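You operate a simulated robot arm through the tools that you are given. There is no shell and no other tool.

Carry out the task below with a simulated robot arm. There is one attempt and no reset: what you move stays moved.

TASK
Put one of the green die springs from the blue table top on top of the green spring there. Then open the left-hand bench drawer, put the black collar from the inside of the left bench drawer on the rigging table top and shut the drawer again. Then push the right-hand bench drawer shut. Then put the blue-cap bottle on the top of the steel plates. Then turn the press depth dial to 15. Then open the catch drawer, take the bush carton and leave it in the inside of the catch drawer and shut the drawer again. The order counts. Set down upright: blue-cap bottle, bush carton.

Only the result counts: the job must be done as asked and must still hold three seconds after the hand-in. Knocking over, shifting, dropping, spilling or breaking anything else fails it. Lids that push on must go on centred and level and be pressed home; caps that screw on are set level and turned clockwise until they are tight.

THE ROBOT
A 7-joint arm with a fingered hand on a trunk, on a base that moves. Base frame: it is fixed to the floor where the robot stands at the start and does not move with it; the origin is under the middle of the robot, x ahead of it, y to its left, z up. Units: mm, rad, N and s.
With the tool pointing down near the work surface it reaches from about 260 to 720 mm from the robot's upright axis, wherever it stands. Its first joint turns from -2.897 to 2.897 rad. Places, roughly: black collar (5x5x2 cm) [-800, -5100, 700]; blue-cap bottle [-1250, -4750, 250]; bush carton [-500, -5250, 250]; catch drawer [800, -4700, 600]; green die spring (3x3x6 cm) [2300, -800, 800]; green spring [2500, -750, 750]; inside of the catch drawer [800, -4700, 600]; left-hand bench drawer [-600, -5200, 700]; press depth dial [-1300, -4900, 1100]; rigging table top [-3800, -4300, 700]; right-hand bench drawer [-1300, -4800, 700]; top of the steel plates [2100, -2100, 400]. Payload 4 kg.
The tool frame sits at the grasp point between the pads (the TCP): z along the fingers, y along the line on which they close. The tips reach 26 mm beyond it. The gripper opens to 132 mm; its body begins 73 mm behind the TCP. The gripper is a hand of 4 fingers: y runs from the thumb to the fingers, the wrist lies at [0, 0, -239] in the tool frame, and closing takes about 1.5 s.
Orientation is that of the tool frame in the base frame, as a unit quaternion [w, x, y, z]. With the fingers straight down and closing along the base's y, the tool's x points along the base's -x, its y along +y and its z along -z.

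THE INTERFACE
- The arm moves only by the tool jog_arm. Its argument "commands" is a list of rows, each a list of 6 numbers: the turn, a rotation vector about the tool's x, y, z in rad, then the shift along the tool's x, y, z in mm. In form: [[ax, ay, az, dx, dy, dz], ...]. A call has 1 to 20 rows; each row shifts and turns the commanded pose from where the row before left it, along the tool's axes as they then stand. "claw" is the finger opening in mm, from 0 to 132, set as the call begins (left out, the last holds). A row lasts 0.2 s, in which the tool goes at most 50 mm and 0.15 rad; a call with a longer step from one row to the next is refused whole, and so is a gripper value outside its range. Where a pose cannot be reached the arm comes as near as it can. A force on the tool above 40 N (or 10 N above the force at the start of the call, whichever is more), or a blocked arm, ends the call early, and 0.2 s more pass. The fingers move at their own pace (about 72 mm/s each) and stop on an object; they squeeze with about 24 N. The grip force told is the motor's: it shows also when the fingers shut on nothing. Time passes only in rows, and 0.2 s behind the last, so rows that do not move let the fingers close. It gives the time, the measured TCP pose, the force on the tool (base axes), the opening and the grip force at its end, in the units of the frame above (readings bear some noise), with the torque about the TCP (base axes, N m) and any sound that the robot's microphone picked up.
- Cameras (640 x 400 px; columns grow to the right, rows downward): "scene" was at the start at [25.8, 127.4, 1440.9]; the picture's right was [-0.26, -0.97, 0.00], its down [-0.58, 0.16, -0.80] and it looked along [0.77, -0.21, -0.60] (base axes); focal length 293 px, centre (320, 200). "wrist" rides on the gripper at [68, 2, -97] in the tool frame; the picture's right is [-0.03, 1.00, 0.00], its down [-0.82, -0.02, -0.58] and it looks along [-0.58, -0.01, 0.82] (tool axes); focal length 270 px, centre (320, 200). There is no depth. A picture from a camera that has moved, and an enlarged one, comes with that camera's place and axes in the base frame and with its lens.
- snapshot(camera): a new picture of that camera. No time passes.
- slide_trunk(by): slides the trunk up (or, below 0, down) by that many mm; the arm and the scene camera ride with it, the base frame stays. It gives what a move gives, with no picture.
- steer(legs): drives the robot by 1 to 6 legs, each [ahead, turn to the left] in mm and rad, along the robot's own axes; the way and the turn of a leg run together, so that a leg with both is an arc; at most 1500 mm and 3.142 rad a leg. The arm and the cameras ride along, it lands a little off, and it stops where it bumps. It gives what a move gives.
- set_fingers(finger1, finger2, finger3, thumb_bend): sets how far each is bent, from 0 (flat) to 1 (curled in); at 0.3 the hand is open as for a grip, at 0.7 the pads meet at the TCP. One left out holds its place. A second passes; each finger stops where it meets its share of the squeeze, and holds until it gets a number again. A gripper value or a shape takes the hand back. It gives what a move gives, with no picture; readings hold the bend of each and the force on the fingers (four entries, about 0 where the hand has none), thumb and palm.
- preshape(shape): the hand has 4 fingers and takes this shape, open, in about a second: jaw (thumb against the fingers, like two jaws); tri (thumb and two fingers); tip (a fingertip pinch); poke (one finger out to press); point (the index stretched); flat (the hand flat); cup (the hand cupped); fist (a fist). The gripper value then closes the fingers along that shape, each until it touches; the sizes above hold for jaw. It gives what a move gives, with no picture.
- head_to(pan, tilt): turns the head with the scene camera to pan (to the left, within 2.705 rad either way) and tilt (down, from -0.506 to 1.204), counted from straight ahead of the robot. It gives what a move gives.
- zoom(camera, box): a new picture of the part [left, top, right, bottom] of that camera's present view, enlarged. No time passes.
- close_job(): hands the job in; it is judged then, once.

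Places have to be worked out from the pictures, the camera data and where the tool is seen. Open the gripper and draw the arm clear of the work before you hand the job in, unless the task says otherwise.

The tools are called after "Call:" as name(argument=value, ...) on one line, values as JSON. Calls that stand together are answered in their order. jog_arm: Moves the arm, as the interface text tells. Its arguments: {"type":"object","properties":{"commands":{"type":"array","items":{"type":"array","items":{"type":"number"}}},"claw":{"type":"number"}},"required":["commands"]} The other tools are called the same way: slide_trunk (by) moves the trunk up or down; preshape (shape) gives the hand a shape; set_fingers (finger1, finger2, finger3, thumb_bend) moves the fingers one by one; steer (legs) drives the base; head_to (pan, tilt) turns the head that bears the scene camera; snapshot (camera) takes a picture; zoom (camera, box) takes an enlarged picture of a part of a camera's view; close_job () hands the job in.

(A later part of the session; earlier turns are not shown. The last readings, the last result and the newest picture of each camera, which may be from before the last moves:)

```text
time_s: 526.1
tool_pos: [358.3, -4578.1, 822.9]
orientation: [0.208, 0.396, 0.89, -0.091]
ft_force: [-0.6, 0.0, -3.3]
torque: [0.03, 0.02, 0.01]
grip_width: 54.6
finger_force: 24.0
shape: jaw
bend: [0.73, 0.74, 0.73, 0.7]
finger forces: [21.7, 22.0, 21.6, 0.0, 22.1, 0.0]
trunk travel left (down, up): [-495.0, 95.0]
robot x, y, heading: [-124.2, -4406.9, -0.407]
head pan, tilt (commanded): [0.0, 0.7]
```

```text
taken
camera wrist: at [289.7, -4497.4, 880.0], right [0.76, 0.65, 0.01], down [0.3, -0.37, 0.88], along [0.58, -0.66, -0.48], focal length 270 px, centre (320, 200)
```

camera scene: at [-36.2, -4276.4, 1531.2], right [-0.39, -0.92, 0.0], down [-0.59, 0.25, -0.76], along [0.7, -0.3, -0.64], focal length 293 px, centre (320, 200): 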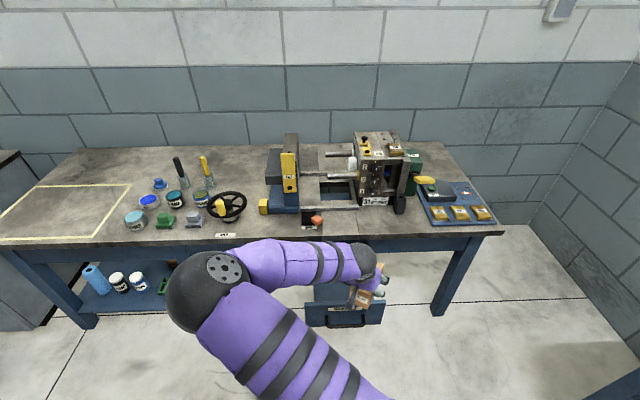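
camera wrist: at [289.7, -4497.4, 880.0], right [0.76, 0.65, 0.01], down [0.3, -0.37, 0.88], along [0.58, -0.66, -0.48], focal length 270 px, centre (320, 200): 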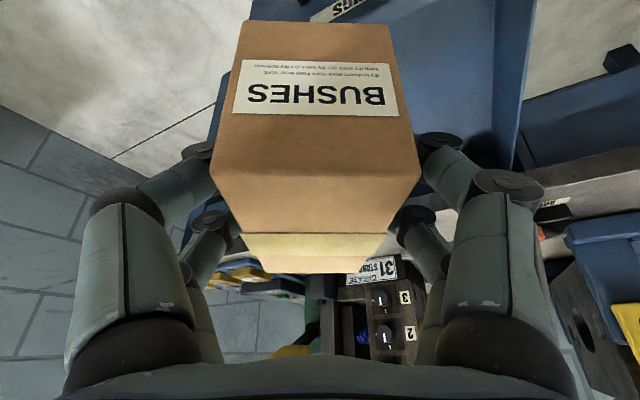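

I yaw the hand so the carton lines up with the drawer and look again.

Call:
jog_arm(commands=[[-0.0518, 0, -0.1053, 0, 0, 0], [-0.0518, 0, -0.1053, 0, 0, 0], [-0.0518, 0, -0.1053, 0, 0, 0], [-0.0518, 0, -0.1053, 0, 0, 0]])

Call:
snapshot(camera="wrist")

Call:
snapshot(camera="scene")

```text
time_s: 527.1
tool_pos: [359.0, -4577.7, 821.0]
orientation: [0.223, 0.178, 0.958, -0.041]
ft_force: [-0.2, -0.8, -3.3]
torque: [-0.01, 0.04, -0.03]
grip_width: 54.5
finger_force: 23.9
shape: jaw
bend: [0.73, 0.74, 0.73, 0.7]
finger forces: [21.7, 22.1, 21.6, 0.1, 22.1, 0.0]
trunk travel left (down, up): [-495.0, 95.0]
robot x, y, heading: [-124.4, -4406.6, -0.4]
head pan, tilt (commanded): [0.0, 0.7]
```

```text
taken
camera wrist: at [262.0, -4537.3, 879.6], right [0.38, 0.93, 0.01], down [0.44, -0.19, 0.88], along [0.82, -0.33, -0.48], focal length 270 px, centre (320, 200)
```

wrist: 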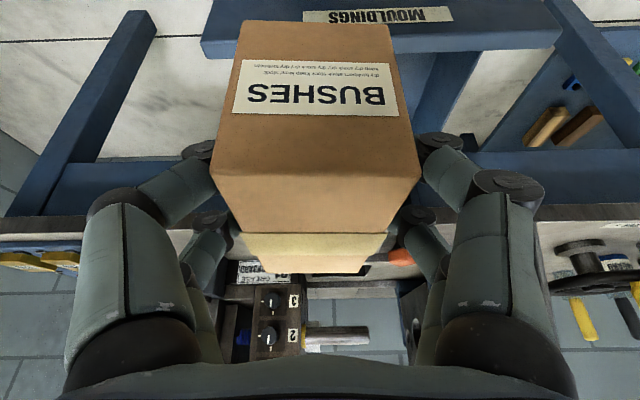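

```text
taken
camera scene: at [-36.2, -4276.4, 1531.2], right [-0.39, -0.92, 0.0], down [-0.59, 0.25, -0.76], along [0.7, -0.3, -0.64], focal length 293 px, centre (320, 200)
```

scene: 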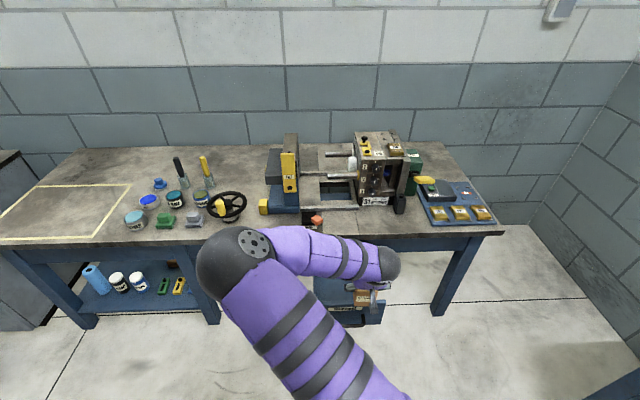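

The drawer's centre is at S'≈4108. I drive forward 170 mm and shift the hand left 50 mm to centre over it.

Call:
steer(legs=[[170, 0]])

Call:
jog_arm(commands=[[0, 0, 0, 0, 26, 0], [0, 0, 0, 0, 25, 0]])

Call:
snapshot(camera="wrist")

Call:
snapshot(camera="scene")

```text
time_s: 528.6
tool_pos: [517.6, -4645.4, 821.1]
orientation: [0.223, 0.178, 0.957, -0.041]
ft_force: [0.2, 0.6, -3.6]
torque: [0.0, 0.06, 0.0]
grip_width: 54.3
finger_force: 24.3
shape: jaw
bend: [0.73, 0.74, 0.73, 0.7]
finger forces: [21.7, 22.1, 21.7, 0.1, 22.0, 0.0]
trunk travel left (down, up): [-495.0, 95.0]
robot x, y, heading: [37.5, -4472.6, -0.4]
head pan, tilt (commanded): [0.0, 0.7]
```

```text
time_s: 529.2
tool_pos: [535.0, -4594.9, 819.9]
orientation: [0.224, 0.177, 0.958, -0.04]
ft_force: [0.3, 0.6, -2.8]
torque: [0.05, 0.06, 0.0]
grip_width: 54.5
finger_force: 24.3
shape: jaw
bend: [0.73, 0.74, 0.73, 0.7]
finger forces: [21.7, 22.2, 21.6, 0.1, 22.2, 0.0]
trunk travel left (down, up): [-495.0, 95.0]
robot x, y, heading: [32.9, -4469.8, -0.399]
head pan, tilt (commanded): [0.0, 0.7]
```

```text
taken
camera wrist: at [439.1, -4555.5, 878.9], right [0.38, 0.93, 0.01], down [0.44, -0.19, 0.88], along [0.82, -0.33, -0.48], focal length 270 px, centre (320, 200)
```

wrist: 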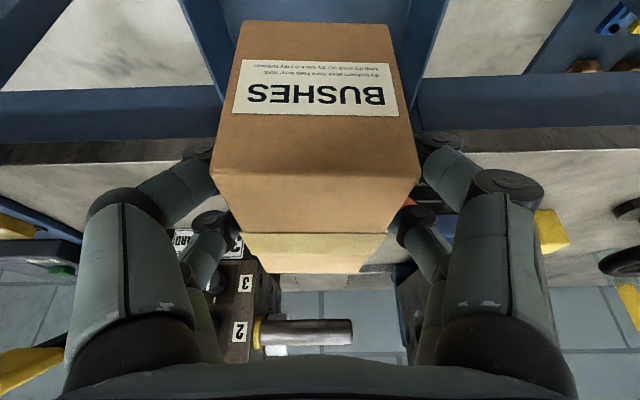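

```text
taken
camera scene: at [122.8, -4343.6, 1531.2], right [-0.39, -0.92, 0.0], down [-0.59, 0.25, -0.76], along [0.7, -0.3, -0.64], focal length 293 px, centre (320, 200)
```

scene: 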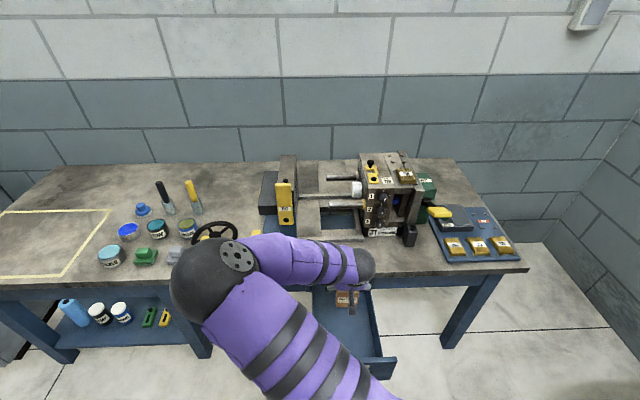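

The carton is centred between the drawer's walls. I lower with the trunk, first 110 mm, and check.

Call:
slide_trunk(by=-110)

Call:
snapshot(camera="wrist")

Call:
snapshot(camera="scene")

```text
time_s: 530.6
tool_pos: [535.9, -4596.0, 711.7]
orientation: [0.223, 0.177, 0.958, -0.04]
ft_force: [-0.7, 0.0, -3.3]
torque: [0.03, 0.05, -0.04]
grip_width: 54.4
finger_force: 24.0
shape: jaw
bend: [0.73, 0.74, 0.73, 0.7]
finger forces: [21.7, 22.1, 21.6, 0.1, 22.2, 0.0]
trunk travel left (down, up): [-385.0, 205.0]
robot x, y, heading: [36.9, -4470.9, -0.402]
head pan, tilt (commanded): [0.0, 0.7]
```

```text
taken
camera wrist: at [439.1, -4555.8, 769.1], right [0.38, 0.93, 0.01], down [0.44, -0.19, 0.88], along [0.82, -0.33, -0.48], focal length 270 px, centre (320, 200)
```

wrist: 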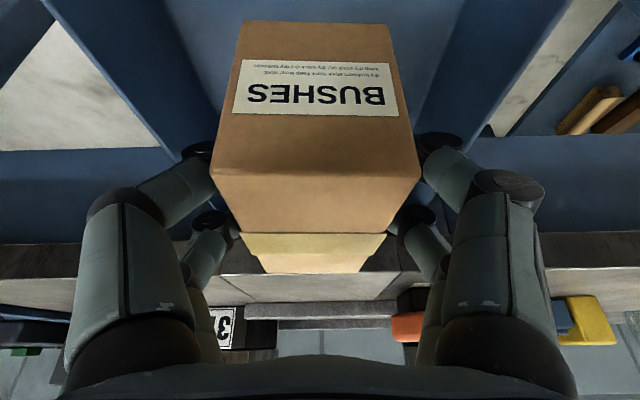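

```text
taken
camera scene: at [122.7, -4343.7, 1421.2], right [-0.39, -0.92, 0.0], down [-0.59, 0.25, -0.76], along [0.7, -0.3, -0.64], focal length 293 px, centre (320, 200)
```

scene: 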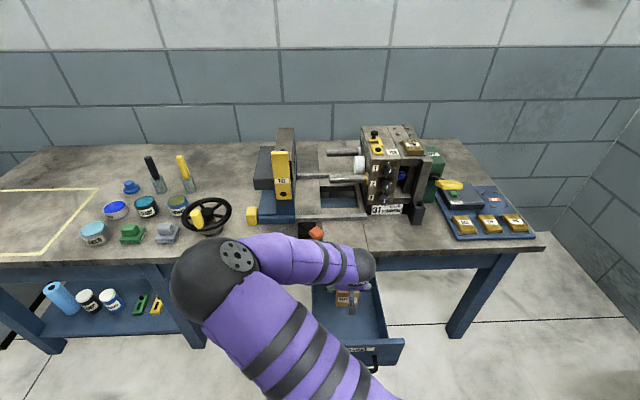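

I zoom in to check the clearance between the knuckles and the drawer's side walls.

Call:
zoom(camera="wrist", box=[100, 0, 540, 250])

Call:
zoom(camera="scene", box=[290, 230, 430, 370])

```text
1.45 times, centred on (320, 125) of wrist
camera zoom: at [439.1, -4555.8, 769.1], right [0.38, 0.93, 0.01], down [0.44, -0.19, 0.88], along [0.82, -0.33, -0.48], focal length 393 px, centre (320, 309)
```

zoom: 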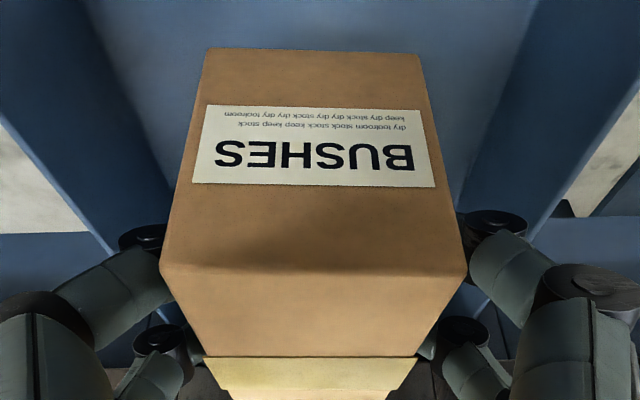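

```text
2.86 times, centred on (360, 300) of scene
camera zoom: at [122.7, -4343.7, 1421.2], right [-0.39, -0.92, 0.0], down [-0.59, 0.25, -0.76], along [0.7, -0.3, -0.64], focal length 837 px, centre (206, -86)
```

zoom: 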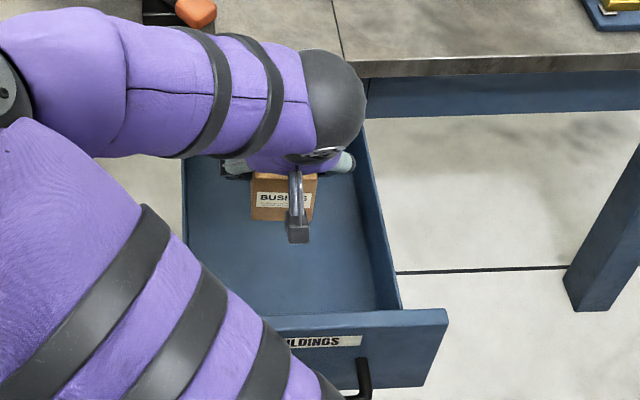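

Clearance looks like about 20 mm on each side. I lower in small steps with the arm, watching for contact.

Call:
jog_arm(commands=[[0, 0, 0, 6.6, 0, 13.5], [0, 0, 0, 6.6, 0, 13.5]])

Call:
jog_arm(commands=[[0, 0, 0, 4.4, 0, 9], [0, 0, 0, 2.2, 0, 4.5]])

Call:
zoom(camera="scene", box=[290, 230, 430, 370])

Call:
snapshot(camera="wrist")

```text
time_s: 531.2
tool_pos: [535.6, -4596.4, 681.4]
orientation: [0.223, 0.177, 0.958, -0.04]
ft_force: [0.0, 0.2, -3.3]
torque: [0.04, 0.02, -0.01]
grip_width: 54.9
finger_force: 24.4
shape: jaw
bend: [0.73, 0.74, 0.73, 0.7]
finger forces: [21.6, 22.2, 21.7, 0.0, 22.3, 0.0]
trunk travel left (down, up): [-385.0, 205.0]
robot x, y, heading: [41.2, -4473.9, -0.402]
head pan, tilt (commanded): [0.0, 0.7]
```

```text
time_s: 531.8
tool_pos: [534.9, -4596.5, 665.8]
orientation: [0.224, 0.177, 0.958, -0.04]
ft_force: [0.0, 0.4, -2.9]
torque: [0.02, 0.08, 0.0]
grip_width: 54.8
finger_force: 23.9
shape: jaw
bend: [0.73, 0.74, 0.73, 0.7]
finger forces: [21.8, 22.1, 21.7, 0.0, 22.2, 0.0]
trunk travel left (down, up): [-385.0, 205.0]
robot x, y, heading: [35.1, -4473.7, -0.399]
head pan, tilt (commanded): [0.0, 0.7]
```

```text
2.86 times, centred on (360, 300) of scene
camera zoom: at [122.8, -4343.7, 1421.2], right [-0.39, -0.92, 0.0], down [-0.59, 0.25, -0.76], along [0.7, -0.3, -0.64], focal length 837 px, centre (206, -86)
```

zoom: 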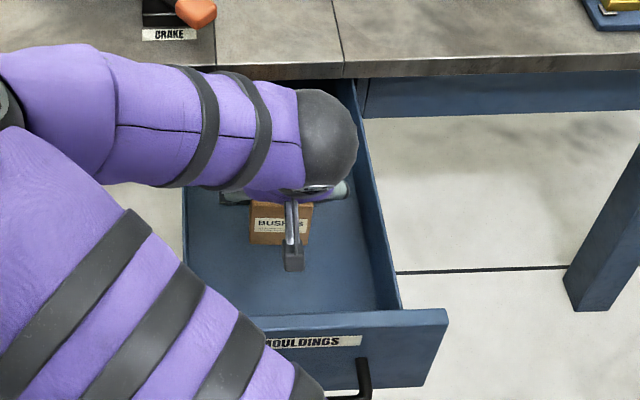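

```text
taken
camera wrist: at [438.8, -4555.3, 723.4], right [0.38, 0.93, 0.01], down [0.44, -0.19, 0.88], along [0.82, -0.33, -0.48], focal length 270 px, centre (320, 200)
```

wrist: 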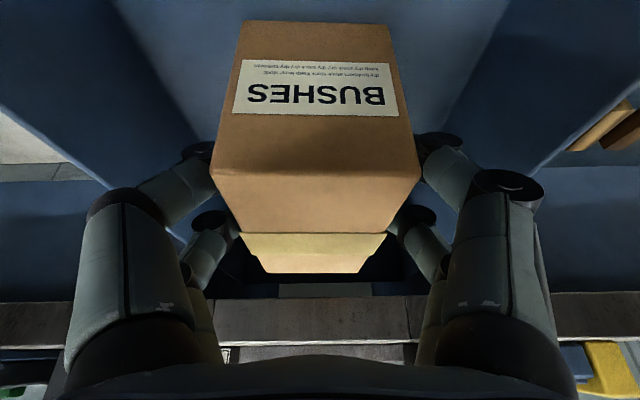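

No contact yet. I continue down.

Call:
jog_arm(commands=[[0, 0, 0, 2.2, 0, 4.5], [0, 0, 0, 2.2, 0, 4.5]])

Call:
jog_arm(commands=[[0, 0, 0, 1.8, 0, 3.6], [0, 0, 0, 1.3, 0, 2.7]])

Call:
jog_arm(commands=[[0, 0, 0, 1.3, 0, 2.7], [0, 0, 0, 1.3, 0, 2.7]])

```text
time_s: 532.4
tool_pos: [535.8, -4596.7, 656.0]
orientation: [0.223, 0.177, 0.958, -0.04]
ft_force: [-0.2, 0.5, -3.1]
torque: [0.01, 0.06, 0.0]
grip_width: 54.5
finger_force: 24.3
shape: jaw
bend: [0.73, 0.74, 0.73, 0.7]
finger forces: [21.8, 22.1, 21.6, 0.0, 22.2, 0.0]
trunk travel left (down, up): [-385.0, 205.0]
robot x, y, heading: [36.5, -4473.7, -0.398]
head pan, tilt (commanded): [0.0, 0.7]
```

```text
time_s: 533.0
tool_pos: [536.1, -4595.2, 650.0]
orientation: [0.223, 0.177, 0.958, -0.039]
ft_force: [0.7, 0.4, -3.7]
torque: [0.04, 0.05, -0.01]
grip_width: 54.7
finger_force: 23.9
shape: jaw
bend: [0.73, 0.74, 0.73, 0.7]
finger forces: [21.6, 22.1, 21.6, 0.1, 22.2, 0.0]
trunk travel left (down, up): [-385.0, 205.0]
robot x, y, heading: [40.0, -4469.7, -0.394]
head pan, tilt (commanded): [0.0, 0.7]
```

```text
time_s: 533.6
tool_pos: [536.8, -4594.4, 644.1]
orientation: [0.223, 0.177, 0.958, -0.039]
ft_force: [-0.4, -0.2, -3.2]
torque: [-0.02, 0.02, 0.01]
grip_width: 54.2
finger_force: 24.3
shape: jaw
bend: [0.73, 0.74, 0.73, 0.7]
finger forces: [21.7, 22.1, 21.7, 0.0, 22.3, 0.0]
trunk travel left (down, up): [-385.0, 205.0]
robot x, y, heading: [34.6, -4469.4, -0.405]
head pan, tilt (commanded): [0.0, 0.7]
```

Still free at TCP z 644. I keep lowering in small steps.

Call:
jog_arm(commands=[[0, 0, 0, 1.3, 0, 2.7], [0, 0, 0, 0.9, 0, 1.8]])

Call:
jog_arm(commands=[[0, 0, 0, 0.9, 0, 1.8], [0, 0, 0, 0.9, 0, 1.8]])

Call:
zoom(camera="scene", box=[290, 230, 430, 370])

```text
time_s: 534.2
tool_pos: [536.6, -4594.6, 639.1]
orientation: [0.223, 0.177, 0.958, -0.041]
ft_force: [0.3, -0.4, -3.7]
torque: [0.03, 0.05, 0.02]
grip_width: 54.5
finger_force: 24.5
shape: jaw
bend: [0.73, 0.74, 0.73, 0.7]
finger forces: [21.7, 22.0, 21.7, 0.1, 22.2, 0.1]
trunk travel left (down, up): [-385.0, 205.0]
robot x, y, heading: [40.5, -4468.4, -0.396]
head pan, tilt (commanded): [0.0, 0.7]
```

```text
time_s: 534.8
tool_pos: [536.1, -4596.2, 634.2]
orientation: [0.224, 0.177, 0.958, -0.04]
ft_force: [-0.7, 0.2, -3.2]
torque: [-0.02, 0.05, 0.03]
grip_width: 54.6
finger_force: 24.4
shape: jaw
bend: [0.73, 0.74, 0.73, 0.7]
finger forces: [21.7, 22.2, 21.7, 0.0, 22.3, 0.0]
trunk travel left (down, up): [-385.0, 205.0]
robot x, y, heading: [35.3, -4476.1, -0.4]
head pan, tilt (commanded): [0.0, 0.7]
```

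```text
2.86 times, centred on (360, 300) of scene
camera zoom: at [122.7, -4343.7, 1421.2], right [-0.39, -0.92, 0.0], down [-0.59, 0.25, -0.76], along [0.7, -0.3, -0.64], focal length 837 px, centre (206, -86)
```

zoom: 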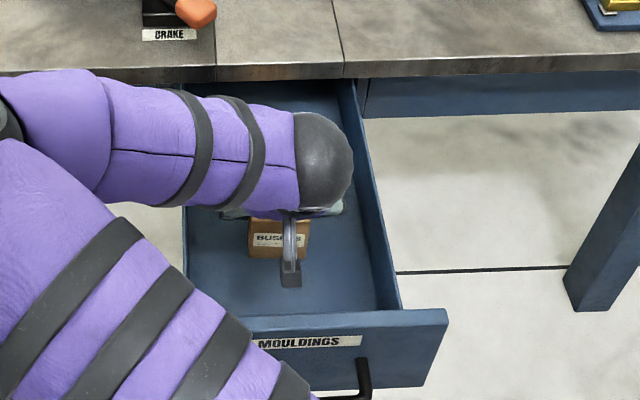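

No contact yet; the carton is still a bit above the drawer floor. I continue.

Call:
jog_arm(commands=[[0, 0, 0, 0.9, 0, 1.8], [0, 0, 0, 0.9, 0, 1.8]])

Call:
jog_arm(commands=[[0, 0, 0, 0.9, 0, 1.8], [0, 0, 0, 0.9, 0, 1.8]])

Call:
jog_arm(commands=[[0, 0, 0, 0.9, 0, 1.8], [0, 0, 0, 0.9, 0, 1.8]])

```text
time_s: 535.4
tool_pos: [536.6, -4596.6, 633.2]
orientation: [0.226, 0.178, 0.957, -0.04]
ft_force: [-1.1, 2.4, 28.0]
torque: [-0.12, -0.02, 0.01]
grip_width: 54.6
finger_force: 24.1
shape: jaw
bend: [0.74, 0.74, 0.73, 0.7]
finger forces: [25.0, 24.9, 23.2, 0.0, 25.4, 0.0]
trunk travel left (down, up): [-385.0, 205.0]
robot x, y, heading: [34.6, -4469.0, -0.398]
head pan, tilt (commanded): [0.0, 0.7]
```

```text
time_s: 535.8
tool_pos: [539.3, -4597.4, 632.5]
orientation: [0.231, 0.178, 0.956, -0.04]
ft_force: [1.9, 0.7, 22.6]
torque: [-0.11, 0.02, 0.02]
grip_width: 54.5
finger_force: 24.3
shape: jaw
bend: [0.74, 0.74, 0.73, 0.7]
finger forces: [25.9, 26.5, 24.1, 0.0, 25.9, 0.0]
trunk travel left (down, up): [-385.0, 205.0]
robot x, y, heading: [40.5, -4472.0, -0.4]
head pan, tilt (commanded): [0.0, 0.7]
stopped in row 1: the force on the tool passed its limit at 43 N (the readings are from after the stop); the commanded pose is now the measured one
```

```text
time_s: 536.3
tool_pos: [541.7, -4598.5, 633.4]
orientation: [0.233, 0.18, 0.955, -0.042]
ft_force: [1.7, 2.0, 20.3]
torque: [-0.13, 0.1, 0.04]
grip_width: 54.7
finger_force: 24.3
shape: jaw
bend: [0.74, 0.74, 0.73, 0.7]
finger forces: [25.9, 26.4, 23.8, 0.1, 26.3, 0.0]
trunk travel left (down, up): [-385.0, 205.0]
robot x, y, heading: [34.8, -4473.4, -0.399]
head pan, tilt (commanded): [0.0, 0.7]
stopped in row 2: the force on the tool passed its limit at 42 N (the readings are from after the stop); the commanded pose is now the measured one
```

Contact with the drawer floor at TCP z 633. I ease up slightly and open the fingers gently.

Call:
jog_arm(commands=[[0, 0, 0, -1.3, 0, -2.7], [0, 0, 0, 0, 0, 0]])

Call:
jog_arm(commands=[[0, 0, 0, 0, 0, 0], [0, 0, 0, 0, 0, 0], [0, 0, 0, 0, 0, 0], [0, 0, 0, 0, 0, 0]], claw=76)

Call:
snapshot(camera="wrist")

Call:
zoom(camera="scene", box=[290, 230, 430, 370])

```text
time_s: 536.9
tool_pos: [539.6, -4598.5, 634.0]
orientation: [0.231, 0.178, 0.956, -0.042]
ft_force: [2.4, -1.0, 5.5]
torque: [-0.1, 0.08, 0.05]
grip_width: 54.3
finger_force: 23.9
shape: jaw
bend: [0.74, 0.74, 0.73, 0.7]
finger forces: [25.2, 25.4, 24.2, 0.0, 26.0, 0.1]
trunk travel left (down, up): [-385.0, 205.0]
robot x, y, heading: [37.0, -4470.2, -0.401]
head pan, tilt (commanded): [0.0, 0.7]
```

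```text
time_s: 537.9
tool_pos: [540.3, -4597.7, 634.2]
orientation: [0.23, 0.179, 0.956, -0.04]
ft_force: [-0.3, 0.7, 0.8]
torque: [0.01, -0.03, -0.01]
grip_width: 75.2
finger_force: 0.0
shape: jaw
bend: [0.72, 0.72, 0.72, 0.7]
finger forces: [0.1, 0.0, 0.0, 0.0, 0.0, 0.0]
trunk travel left (down, up): [-385.0, 205.0]
robot x, y, heading: [38.2, -4468.8, -0.393]
head pan, tilt (commanded): [0.0, 0.7]
```

```text
taken
camera wrist: at [443.0, -4556.8, 690.6], right [0.38, 0.92, 0.02], down [0.42, -0.19, 0.89], along [0.82, -0.33, -0.47], focal length 270 px, centre (320, 200)
```

wrist: 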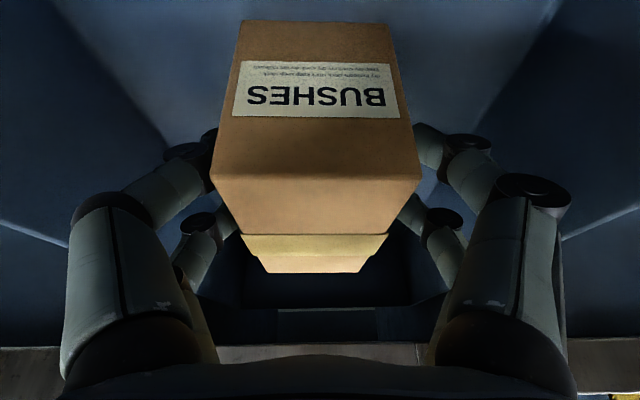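

```text
2.86 times, centred on (360, 300) of scene
camera zoom: at [122.5, -4343.6, 1421.2], right [-0.39, -0.92, 0.0], down [-0.59, 0.25, -0.76], along [0.7, -0.3, -0.64], focal length 837 px, centre (206, -86)
```

zoom: 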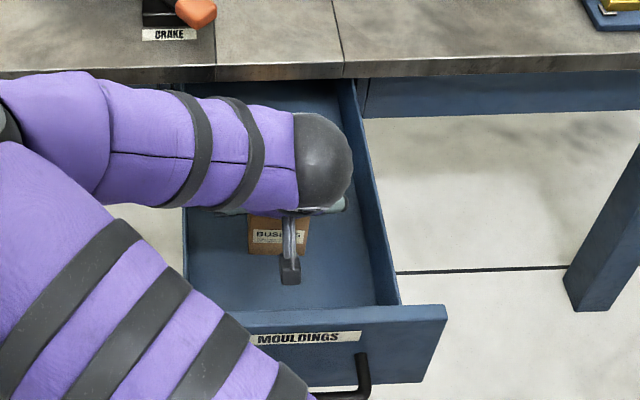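

Released, and the carton hasn't moved. I raise the hand straight up with the trunk.

Call:
slide_trunk(by=60)

Call:
snapshot(camera="wrist")

Call:
slide_trunk(by=130)

Call:
snapshot(camera="wrist")

Call:
snapshot(camera="scene")

```text
time_s: 538.9
tool_pos: [539.7, -4597.3, 694.8]
orientation: [0.229, 0.18, 0.956, -0.041]
ft_force: [-1.1, 0.0, 0.9]
torque: [-0.04, -0.02, 0.01]
grip_width: 75.4
finger_force: 0.0
shape: jaw
bend: [0.72, 0.72, 0.72, 0.7]
finger forces: [0.0, 0.1, 0.0, 0.0, 0.0, 0.0]
trunk travel left (down, up): [-445.0, 145.0]
robot x, y, heading: [36.1, -4471.5, -0.399]
head pan, tilt (commanded): [0.0, 0.7]
```

```text
taken
camera wrist: at [443.1, -4556.8, 750.7], right [0.38, 0.92, 0.02], down [0.42, -0.19, 0.89], along [0.82, -0.33, -0.47], focal length 270 px, centre (320, 200)
```

wrist: 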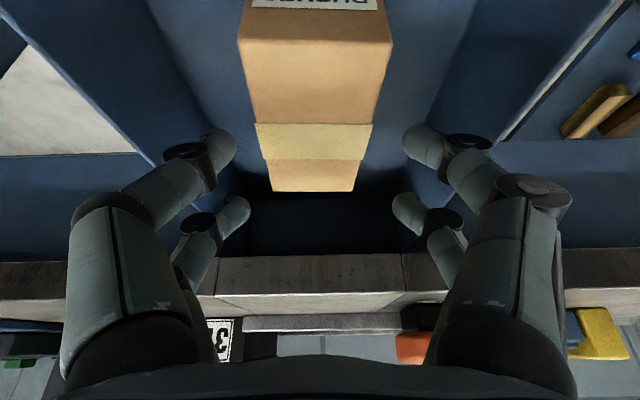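

```text
time_s: 540.5
tool_pos: [539.8, -4597.5, 824.6]
orientation: [0.23, 0.179, 0.956, -0.041]
ft_force: [-0.4, -0.3, -0.4]
torque: [-0.02, 0.02, -0.02]
grip_width: 75.0
finger_force: 0.1
shape: jaw
bend: [0.72, 0.72, 0.72, 0.7]
finger forces: [0.1, 0.0, 0.0, 0.0, 0.1, 0.0]
trunk travel left (down, up): [-575.0, 15.0]
robot x, y, heading: [38.1, -4471.5, -0.402]
head pan, tilt (commanded): [0.0, 0.7]
```

```text
taken
camera wrist: at [443.1, -4556.8, 880.6], right [0.38, 0.92, 0.02], down [0.42, -0.19, 0.89], along [0.82, -0.33, -0.47], focal length 270 px, centre (320, 200)
```

wrist: 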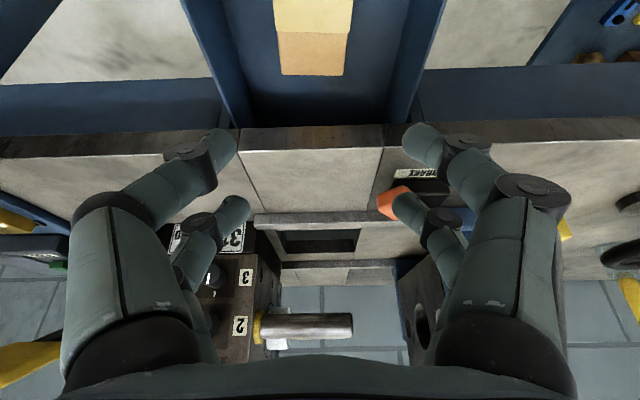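

```text
taken
camera scene: at [122.6, -4343.6, 1611.1], right [-0.39, -0.92, 0.0], down [-0.59, 0.25, -0.76], along [0.7, -0.3, -0.64], focal length 293 px, centre (320, 200)
```

scene: 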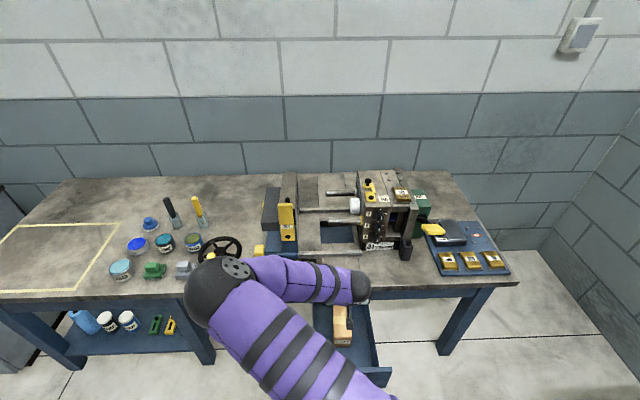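

The carton stands upright inside the drawer. I back off, close the fingers, and lower the hand in front of the drawer handle to push the drawer shut.

Call:
steer(legs=[[-310, 0]])

Call:
jog_arm(commands=[[0, 0, 0, 0, 0, 0], [0, 0, 0, 0, 0, 0], [0, 0, 0, 0, 0, 0], [0, 0, 0, 0, 0, 0], [0, 0, 0, 0, 0, 0]], claw=0)

Call:
snapshot(camera="wrist")

Call:
snapshot(camera="scene")

```text
time_s: 542.6
tool_pos: [248.8, -4473.8, 824.2]
orientation: [0.231, 0.178, 0.956, -0.04]
ft_force: [0.0, 0.4, -1.3]
torque: [0.03, -0.02, -0.01]
grip_width: 75.5
finger_force: 0.0
shape: jaw
bend: [0.72, 0.72, 0.72, 0.7]
finger forces: [0.0, 0.1, 0.0, 0.0, 0.0, 0.1]
trunk travel left (down, up): [-575.0, 15.0]
robot x, y, heading: [-252.7, -4347.9, -0.398]
head pan, tilt (commanded): [0.0, 0.7]
```

```text
time_s: 543.8
tool_pos: [247.8, -4473.4, 825.2]
orientation: [0.23, 0.178, 0.956, -0.04]
ft_force: [-0.4, -0.7, -0.4]
torque: [-0.01, -0.01, -0.02]
grip_width: 0.3
finger_force: 24.2
shape: jaw
bend: [0.62, 0.63, 0.63, 0.7]
finger forces: [0.0, 0.0, 0.1, 0.1, 0.1, 0.0]
trunk travel left (down, up): [-575.0, 15.0]
robot x, y, heading: [-254.4, -4348.6, -0.395]
head pan, tilt (commanded): [0.0, 0.7]
```

```text
taken
camera wrist: at [150.8, -4432.9, 880.7], right [0.38, 0.92, 0.02], down [0.42, -0.19, 0.89], along [0.82, -0.33, -0.47], focal length 270 px, centre (320, 200)
```

wrist: 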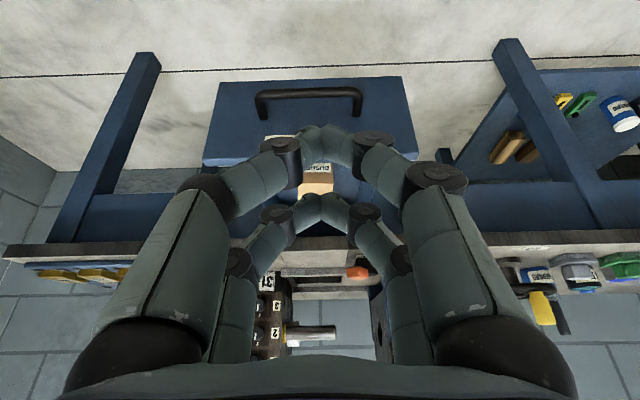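

```text
taken
camera scene: at [-170.1, -4220.2, 1611.2], right [-0.39, -0.92, 0.0], down [-0.59, 0.25, -0.76], along [0.7, -0.3, -0.64], focal length 293 px, centre (320, 200)
```

scene: 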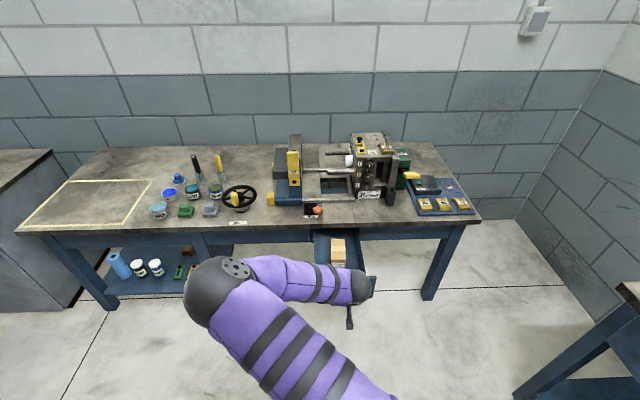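

The hand is about 125 mm in front of the handle. I lower with the trunk to handle height.

Call:
slide_trunk(by=-188)

Call:
snapshot(camera="wrist")

Call:
snapshot(camera="scene")

```text
time_s: 545.9
tool_pos: [248.1, -4473.0, 635.8]
orientation: [0.23, 0.178, 0.956, -0.041]
ft_force: [0.4, -0.8, -0.3]
torque: [0.01, 0.0, 0.02]
grip_width: 0.0
finger_force: 24.0
shape: jaw
bend: [0.62, 0.63, 0.63, 0.7]
finger forces: [0.0, 0.1, 0.0, 0.1, 0.0, 0.0]
trunk travel left (down, up): [-387.0, 203.0]
robot x, y, heading: [-256.0, -4347.8, -0.397]
head pan, tilt (commanded): [0.0, 0.7]
```

```text
taken
camera wrist: at [150.7, -4433.0, 692.8], right [0.38, 0.92, 0.02], down [0.42, -0.19, 0.89], along [0.82, -0.33, -0.47], focal length 270 px, centre (320, 200)
```

wrist: 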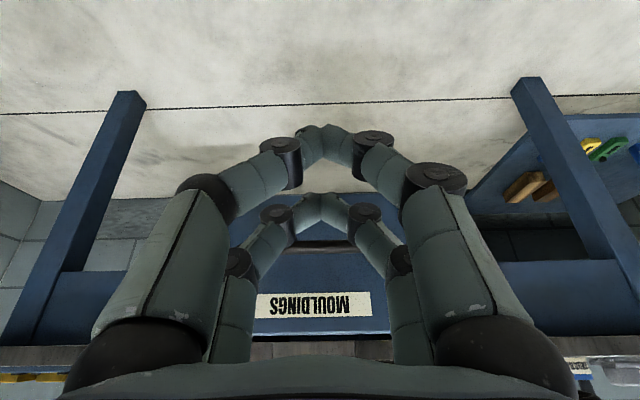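

```text
taken
camera scene: at [-170.2, -4220.2, 1423.2], right [-0.39, -0.92, 0.0], down [-0.59, 0.25, -0.76], along [0.7, -0.3, -0.64], focal length 293 px, centre (320, 200)
```

scene: 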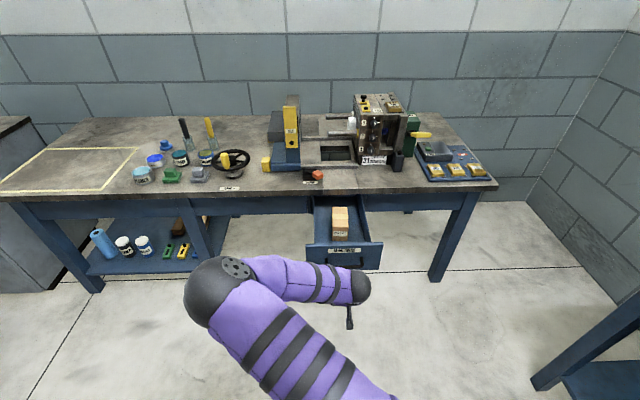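

Aligned with the drawer's middle. I drive forward to push it shut, in stages.

Call:
steer(legs=[[130, 0]])

Call:
snapshot(camera="scene")

Call:
snapshot(camera="wrist")

```text
time_s: 547.1
tool_pos: [368.3, -4523.4, 637.5]
orientation: [0.23, 0.178, 0.956, -0.04]
ft_force: [-0.9, 0.1, -1.0]
torque: [0.02, 0.01, 0.01]
grip_width: 0.0
finger_force: 23.6
shape: jaw
bend: [0.62, 0.63, 0.63, 0.7]
finger forces: [0.1, 0.0, 0.0, 0.1, 0.0, 0.0]
trunk travel left (down, up): [-387.0, 203.0]
robot x, y, heading: [-130.2, -4399.5, -0.396]
head pan, tilt (commanded): [0.0, 0.7]
```

```text
taken
camera scene: at [-50.2, -4270.6, 1423.2], right [-0.39, -0.92, 0.0], down [-0.59, 0.25, -0.76], along [0.71, -0.3, -0.64], focal length 293 px, centre (320, 200)
```

scene: 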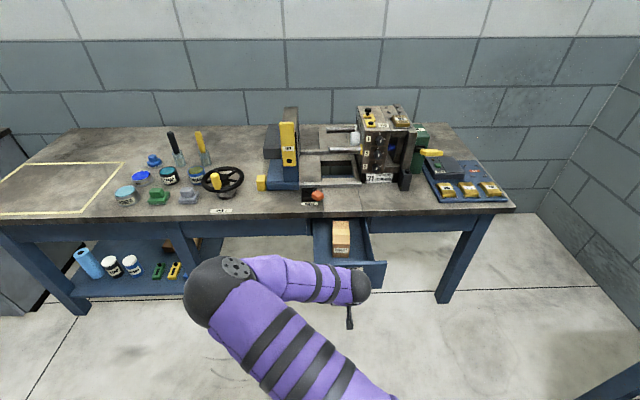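

```text
taken
camera wrist: at [271.1, -4483.0, 692.8], right [0.38, 0.93, 0.02], down [0.42, -0.19, 0.89], along [0.82, -0.33, -0.46], focal length 270 px, centre (320, 200)
```

wrist: 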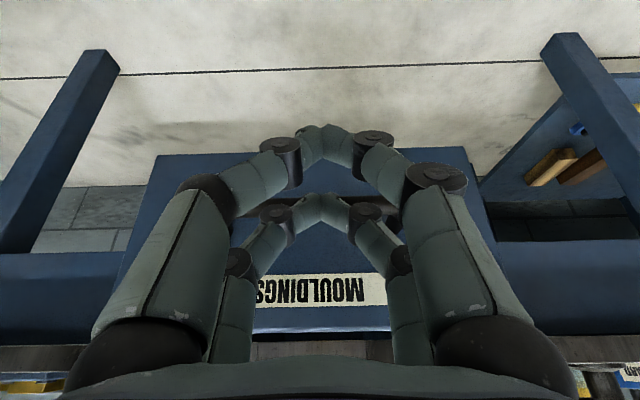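

The hand is at the handle and the drawer is starting to move. I keep pushing.

Call:
steer(legs=[[130, 0]])

Call:
snapshot(camera="scene")

Call:
snapshot(camera="wrist")

```text
time_s: 548.4
tool_pos: [488.1, -4573.9, 636.1]
orientation: [0.23, 0.177, 0.956, -0.04]
ft_force: [0.0, 0.0, -0.4]
torque: [-0.01, 0.01, 0.03]
grip_width: 0.0
finger_force: 23.9
shape: jaw
bend: [0.62, 0.63, 0.63, 0.7]
finger forces: [0.0, 0.0, 0.2, 0.1, 0.0, 0.0]
trunk travel left (down, up): [-387.0, 203.0]
robot x, y, heading: [-15.3, -4454.9, -0.398]
head pan, tilt (commanded): [0.0, 0.7]
```

```text
taken
camera scene: at [69.3, -4320.5, 1423.2], right [-0.39, -0.92, 0.0], down [-0.59, 0.25, -0.76], along [0.71, -0.29, -0.64], focal length 293 px, centre (320, 200)
```

scene: 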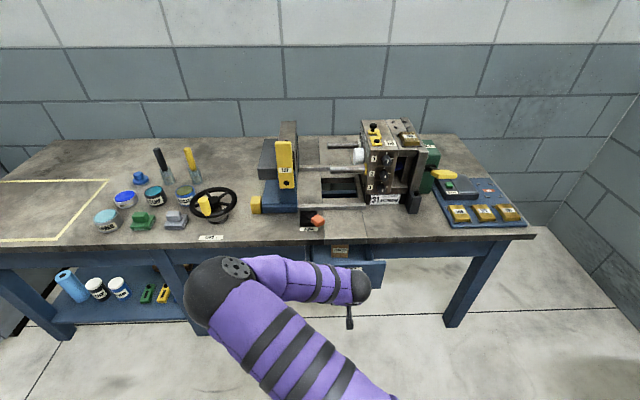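

```text
taken
camera wrist: at [391.0, -4532.6, 692.8], right [0.38, 0.93, 0.02], down [0.43, -0.19, 0.89], along [0.82, -0.33, -0.46], focal length 270 px, centre (320, 200)
```

wrist: 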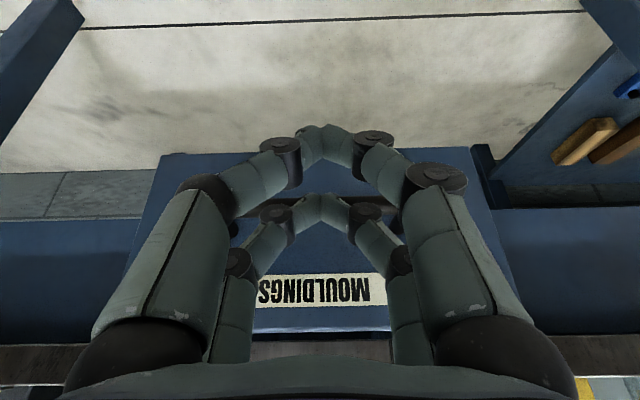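

The drawer is more than half in. To keep the elbow away from the bench edge, I finish the push by extending the arm instead of driving.

Call:
jog_arm(commands=[[0, 0, 0, -17.8, 0, 9.1], [0, 0, 0, -17.8, 0, 9.1], [0, 0, 0, -17.8, 0, 9.1]])

Call:
snapshot(camera="scene")

Call:
snapshot(camera="wrist")

```text
time_s: 549.2
tool_pos: [544.3, -4594.3, 636.2]
orientation: [0.231, 0.176, 0.956, -0.04]
ft_force: [-0.4, -0.2, 0.4]
torque: [-0.02, 0.01, -0.03]
grip_width: 0.0
finger_force: 24.2
shape: jaw
bend: [0.62, 0.63, 0.63, 0.7]
finger forces: [0.0, 0.1, 0.0, 0.0, 0.0, 0.0]
trunk travel left (down, up): [-387.0, 203.0]
robot x, y, heading: [-12.9, -4452.4, -0.4]
head pan, tilt (commanded): [0.0, 0.7]
```

```text
taken
camera scene: at [69.4, -4320.5, 1423.1], right [-0.39, -0.92, 0.0], down [-0.59, 0.25, -0.76], along [0.71, -0.29, -0.64], focal length 293 px, centre (320, 200)
```

scene: 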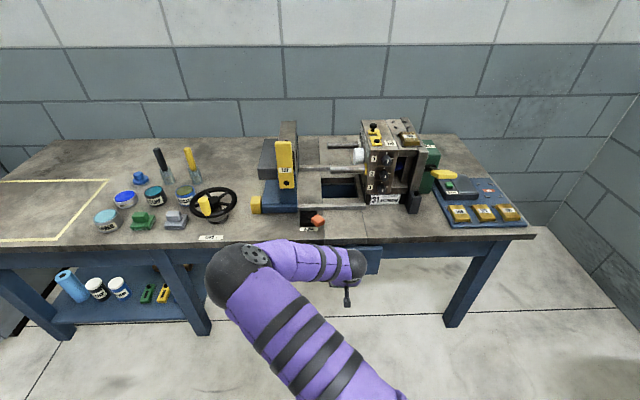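

```text
taken
camera wrist: at [447.1, -4553.7, 692.7], right [0.38, 0.93, 0.02], down [0.42, -0.19, 0.89], along [0.82, -0.33, -0.46], focal length 270 px, centre (320, 200)
```

wrist: 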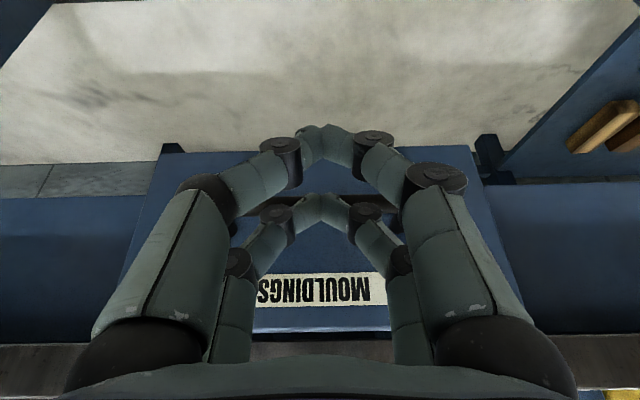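

Still moving freely. I continue the push with smaller steps.

Call:
jog_arm(commands=[[0, 0, 0, -13.4, 0, 6.8], [0, 0, 0, -13.4, 0, 6.8], [0, 0, 0, -8.9, 0, 4.5]])

Call:
snapshot(camera="scene")

Call:
snapshot(camera="wrist")

```text
time_s: 550.0
tool_pos: [581.9, -4609.1, 637.0]
orientation: [0.23, 0.178, 0.956, -0.041]
ft_force: [-0.3, -0.5, 1.2]
torque: [0.0, 0.0, -0.03]
grip_width: 0.0
finger_force: 24.6
shape: jaw
bend: [0.62, 0.63, 0.63, 0.7]
finger forces: [0.0, 0.0, 0.0, 0.1, 0.0, 0.0]
trunk travel left (down, up): [-387.0, 203.0]
robot x, y, heading: [-10.4, -4451.4, -0.396]
head pan, tilt (commanded): [0.0, 0.7]
```

```text
taken
camera scene: at [69.6, -4320.6, 1423.1], right [-0.39, -0.92, 0.0], down [-0.59, 0.25, -0.76], along [0.71, -0.29, -0.64], focal length 293 px, centre (320, 200)
```

scene: 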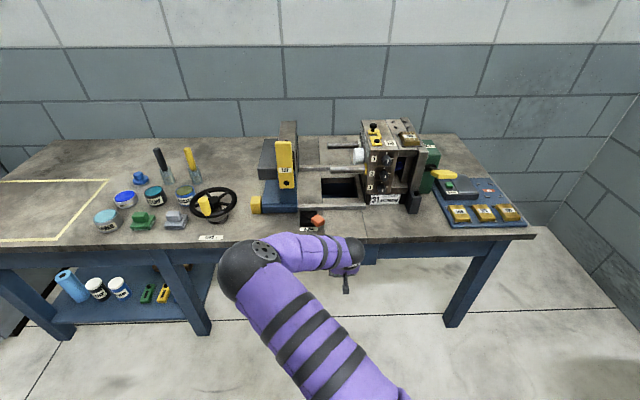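

```text
taken
camera wrist: at [484.8, -4568.5, 692.3], right [0.38, 0.93, 0.01], down [0.42, -0.19, 0.89], along [0.82, -0.33, -0.46], focal length 270 px, centre (320, 200)
```

wrist: 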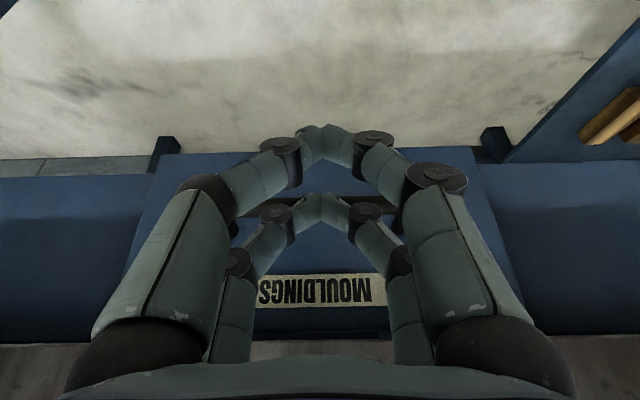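

Nearly closed. I push on in small steps until it meets its stop.

Call:
jog_arm(commands=[[0, 0, 0, -5.3, 0, 2.7], [0, 0, 0, -5.3, 0, 2.7]])

Call:
jog_arm(commands=[[0, 0, 0, -5.3, 0, 2.7], [0, 0, 0, -5.3, 0, 2.7]])

Call:
snapshot(camera="wrist")

```text
time_s: 550.6
tool_pos: [589.9, -4611.4, 636.8]
orientation: [0.229, 0.176, 0.957, -0.04]
ft_force: [-26.7, 11.5, 10.2]
torque: [0.03, 0.08, 0.06]
grip_width: 0.0
finger_force: 23.8
shape: jaw
bend: [0.62, 0.64, 0.64, 0.7]
finger forces: [0.0, 0.0, 0.0, 0.1, 0.0, 0.1]
trunk travel left (down, up): [-387.0, 203.0]
robot x, y, heading: [-12.9, -4451.3, -0.397]
head pan, tilt (commanded): [0.0, 0.7]
```

```text
time_s: 550.9
tool_pos: [589.5, -4612.1, 631.2]
orientation: [0.224, 0.177, 0.957, -0.041]
ft_force: [-8.4, 2.1, -5.0]
torque: [0.12, 0.23, -0.02]
grip_width: 0.3
finger_force: 24.2
shape: jaw
bend: [0.62, 0.65, 0.64, 0.7]
finger forces: [0.1, 0.0, 0.0, 0.1, 0.0, 0.0]
trunk travel left (down, up): [-387.0, 203.0]
robot x, y, heading: [-13.2, -4446.9, -0.396]
head pan, tilt (commanded): [0.0, 0.7]
stopped in row 1: the force on the tool passed its limit at 48 N (the readings are from after the stop); the commanded pose is now the measured one
```

```text
taken
camera wrist: at [493.2, -4571.6, 689.5], right [0.38, 0.93, 0.01], down [0.44, -0.19, 0.88], along [0.82, -0.32, -0.48], focal length 270 px, centre (320, 200)
```

wrist: 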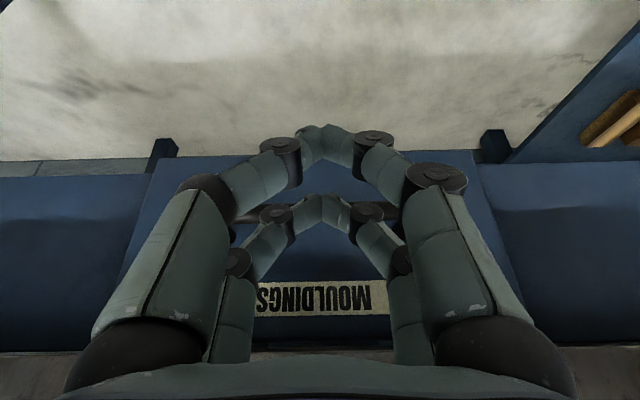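

The drawer hit its stop with the handle back at its original position. I withdraw the hand and check the drawer.

Call:
jog_arm(commands=[[0, 0, 0, 13, 0, -6.6], [0, 0, 0, 26, 0, -13.3], [0, 0, 0, 26, 0, -13.3], [0, 0, 0, 26, 0, -13.3]])

Call:
steer(legs=[[-350, 0]])

Call:
slide_trunk(by=100)

Call:
snapshot(camera="scene")

Call:
zoom(camera="scene", box=[240, 160, 420, 280])

```text
time_s: 551.9
tool_pos: [494.5, -4577.2, 633.9]
orientation: [0.227, 0.176, 0.957, -0.04]
ft_force: [-0.5, 0.7, -0.5]
torque: [0.01, 0.04, 0.02]
grip_width: 0.0
finger_force: 23.7
shape: jaw
bend: [0.62, 0.65, 0.64, 0.7]
finger forces: [0.0, 0.0, 0.0, 0.1, 0.0, 0.0]
trunk travel left (down, up): [-387.0, 203.0]
robot x, y, heading: [-16.0, -4448.9, -0.394]
head pan, tilt (commanded): [0.0, 0.7]
```

```text
time_s: 554.2
tool_pos: [169.9, -4440.5, 634.4]
orientation: [0.226, 0.177, 0.957, -0.04]
ft_force: [-0.8, 0.2, -0.2]
torque: [0.02, 0.04, 0.01]
grip_width: 0.0
finger_force: 23.9
shape: jaw
bend: [0.62, 0.65, 0.64, 0.7]
finger forces: [0.0, 0.0, 0.0, 0.0, 0.0, 0.0]
trunk travel left (down, up): [-387.0, 203.0]
robot x, y, heading: [-342.3, -4311.0, -0.394]
head pan, tilt (commanded): [0.0, 0.7]
```

```text
time_s: 555.5
tool_pos: [169.5, -4440.6, 733.8]
orientation: [0.225, 0.178, 0.957, -0.041]
ft_force: [0.2, -0.4, -0.4]
torque: [-0.02, 0.03, 0.04]
grip_width: 0.0
finger_force: 23.4
shape: jaw
bend: [0.62, 0.65, 0.64, 0.7]
finger forces: [0.0, 0.0, 0.1, 0.1, 0.0, 0.0]
trunk travel left (down, up): [-487.0, 103.0]
robot x, y, heading: [-337.4, -4316.5, -0.4]
head pan, tilt (commanded): [0.0, 0.7]
```

```text
taken
camera scene: at [-256.3, -4184.1, 1523.2], right [-0.39, -0.92, 0.0], down [-0.59, 0.25, -0.76], along [0.7, -0.3, -0.64], focal length 293 px, centre (320, 200)
```

scene: 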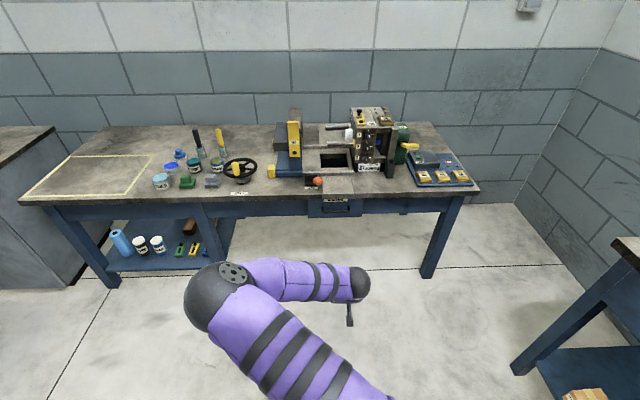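

```text
3.33 times, centred on (330, 220) of scene
camera zoom: at [-256.3, -4184.1, 1523.2], right [-0.39, -0.92, 0.0], down [-0.59, 0.25, -0.76], along [0.7, -0.3, -0.64], focal length 976 px, centre (287, 133)
```

zoom: 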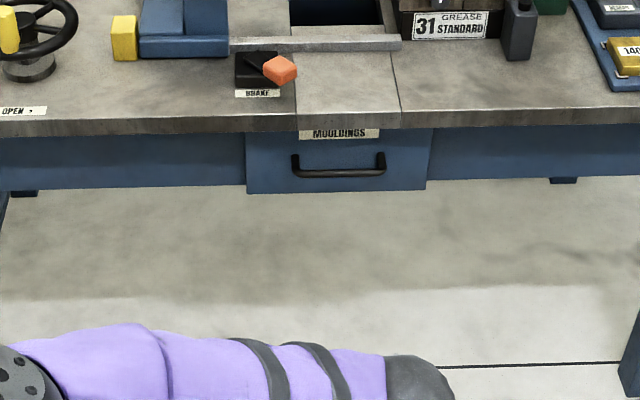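

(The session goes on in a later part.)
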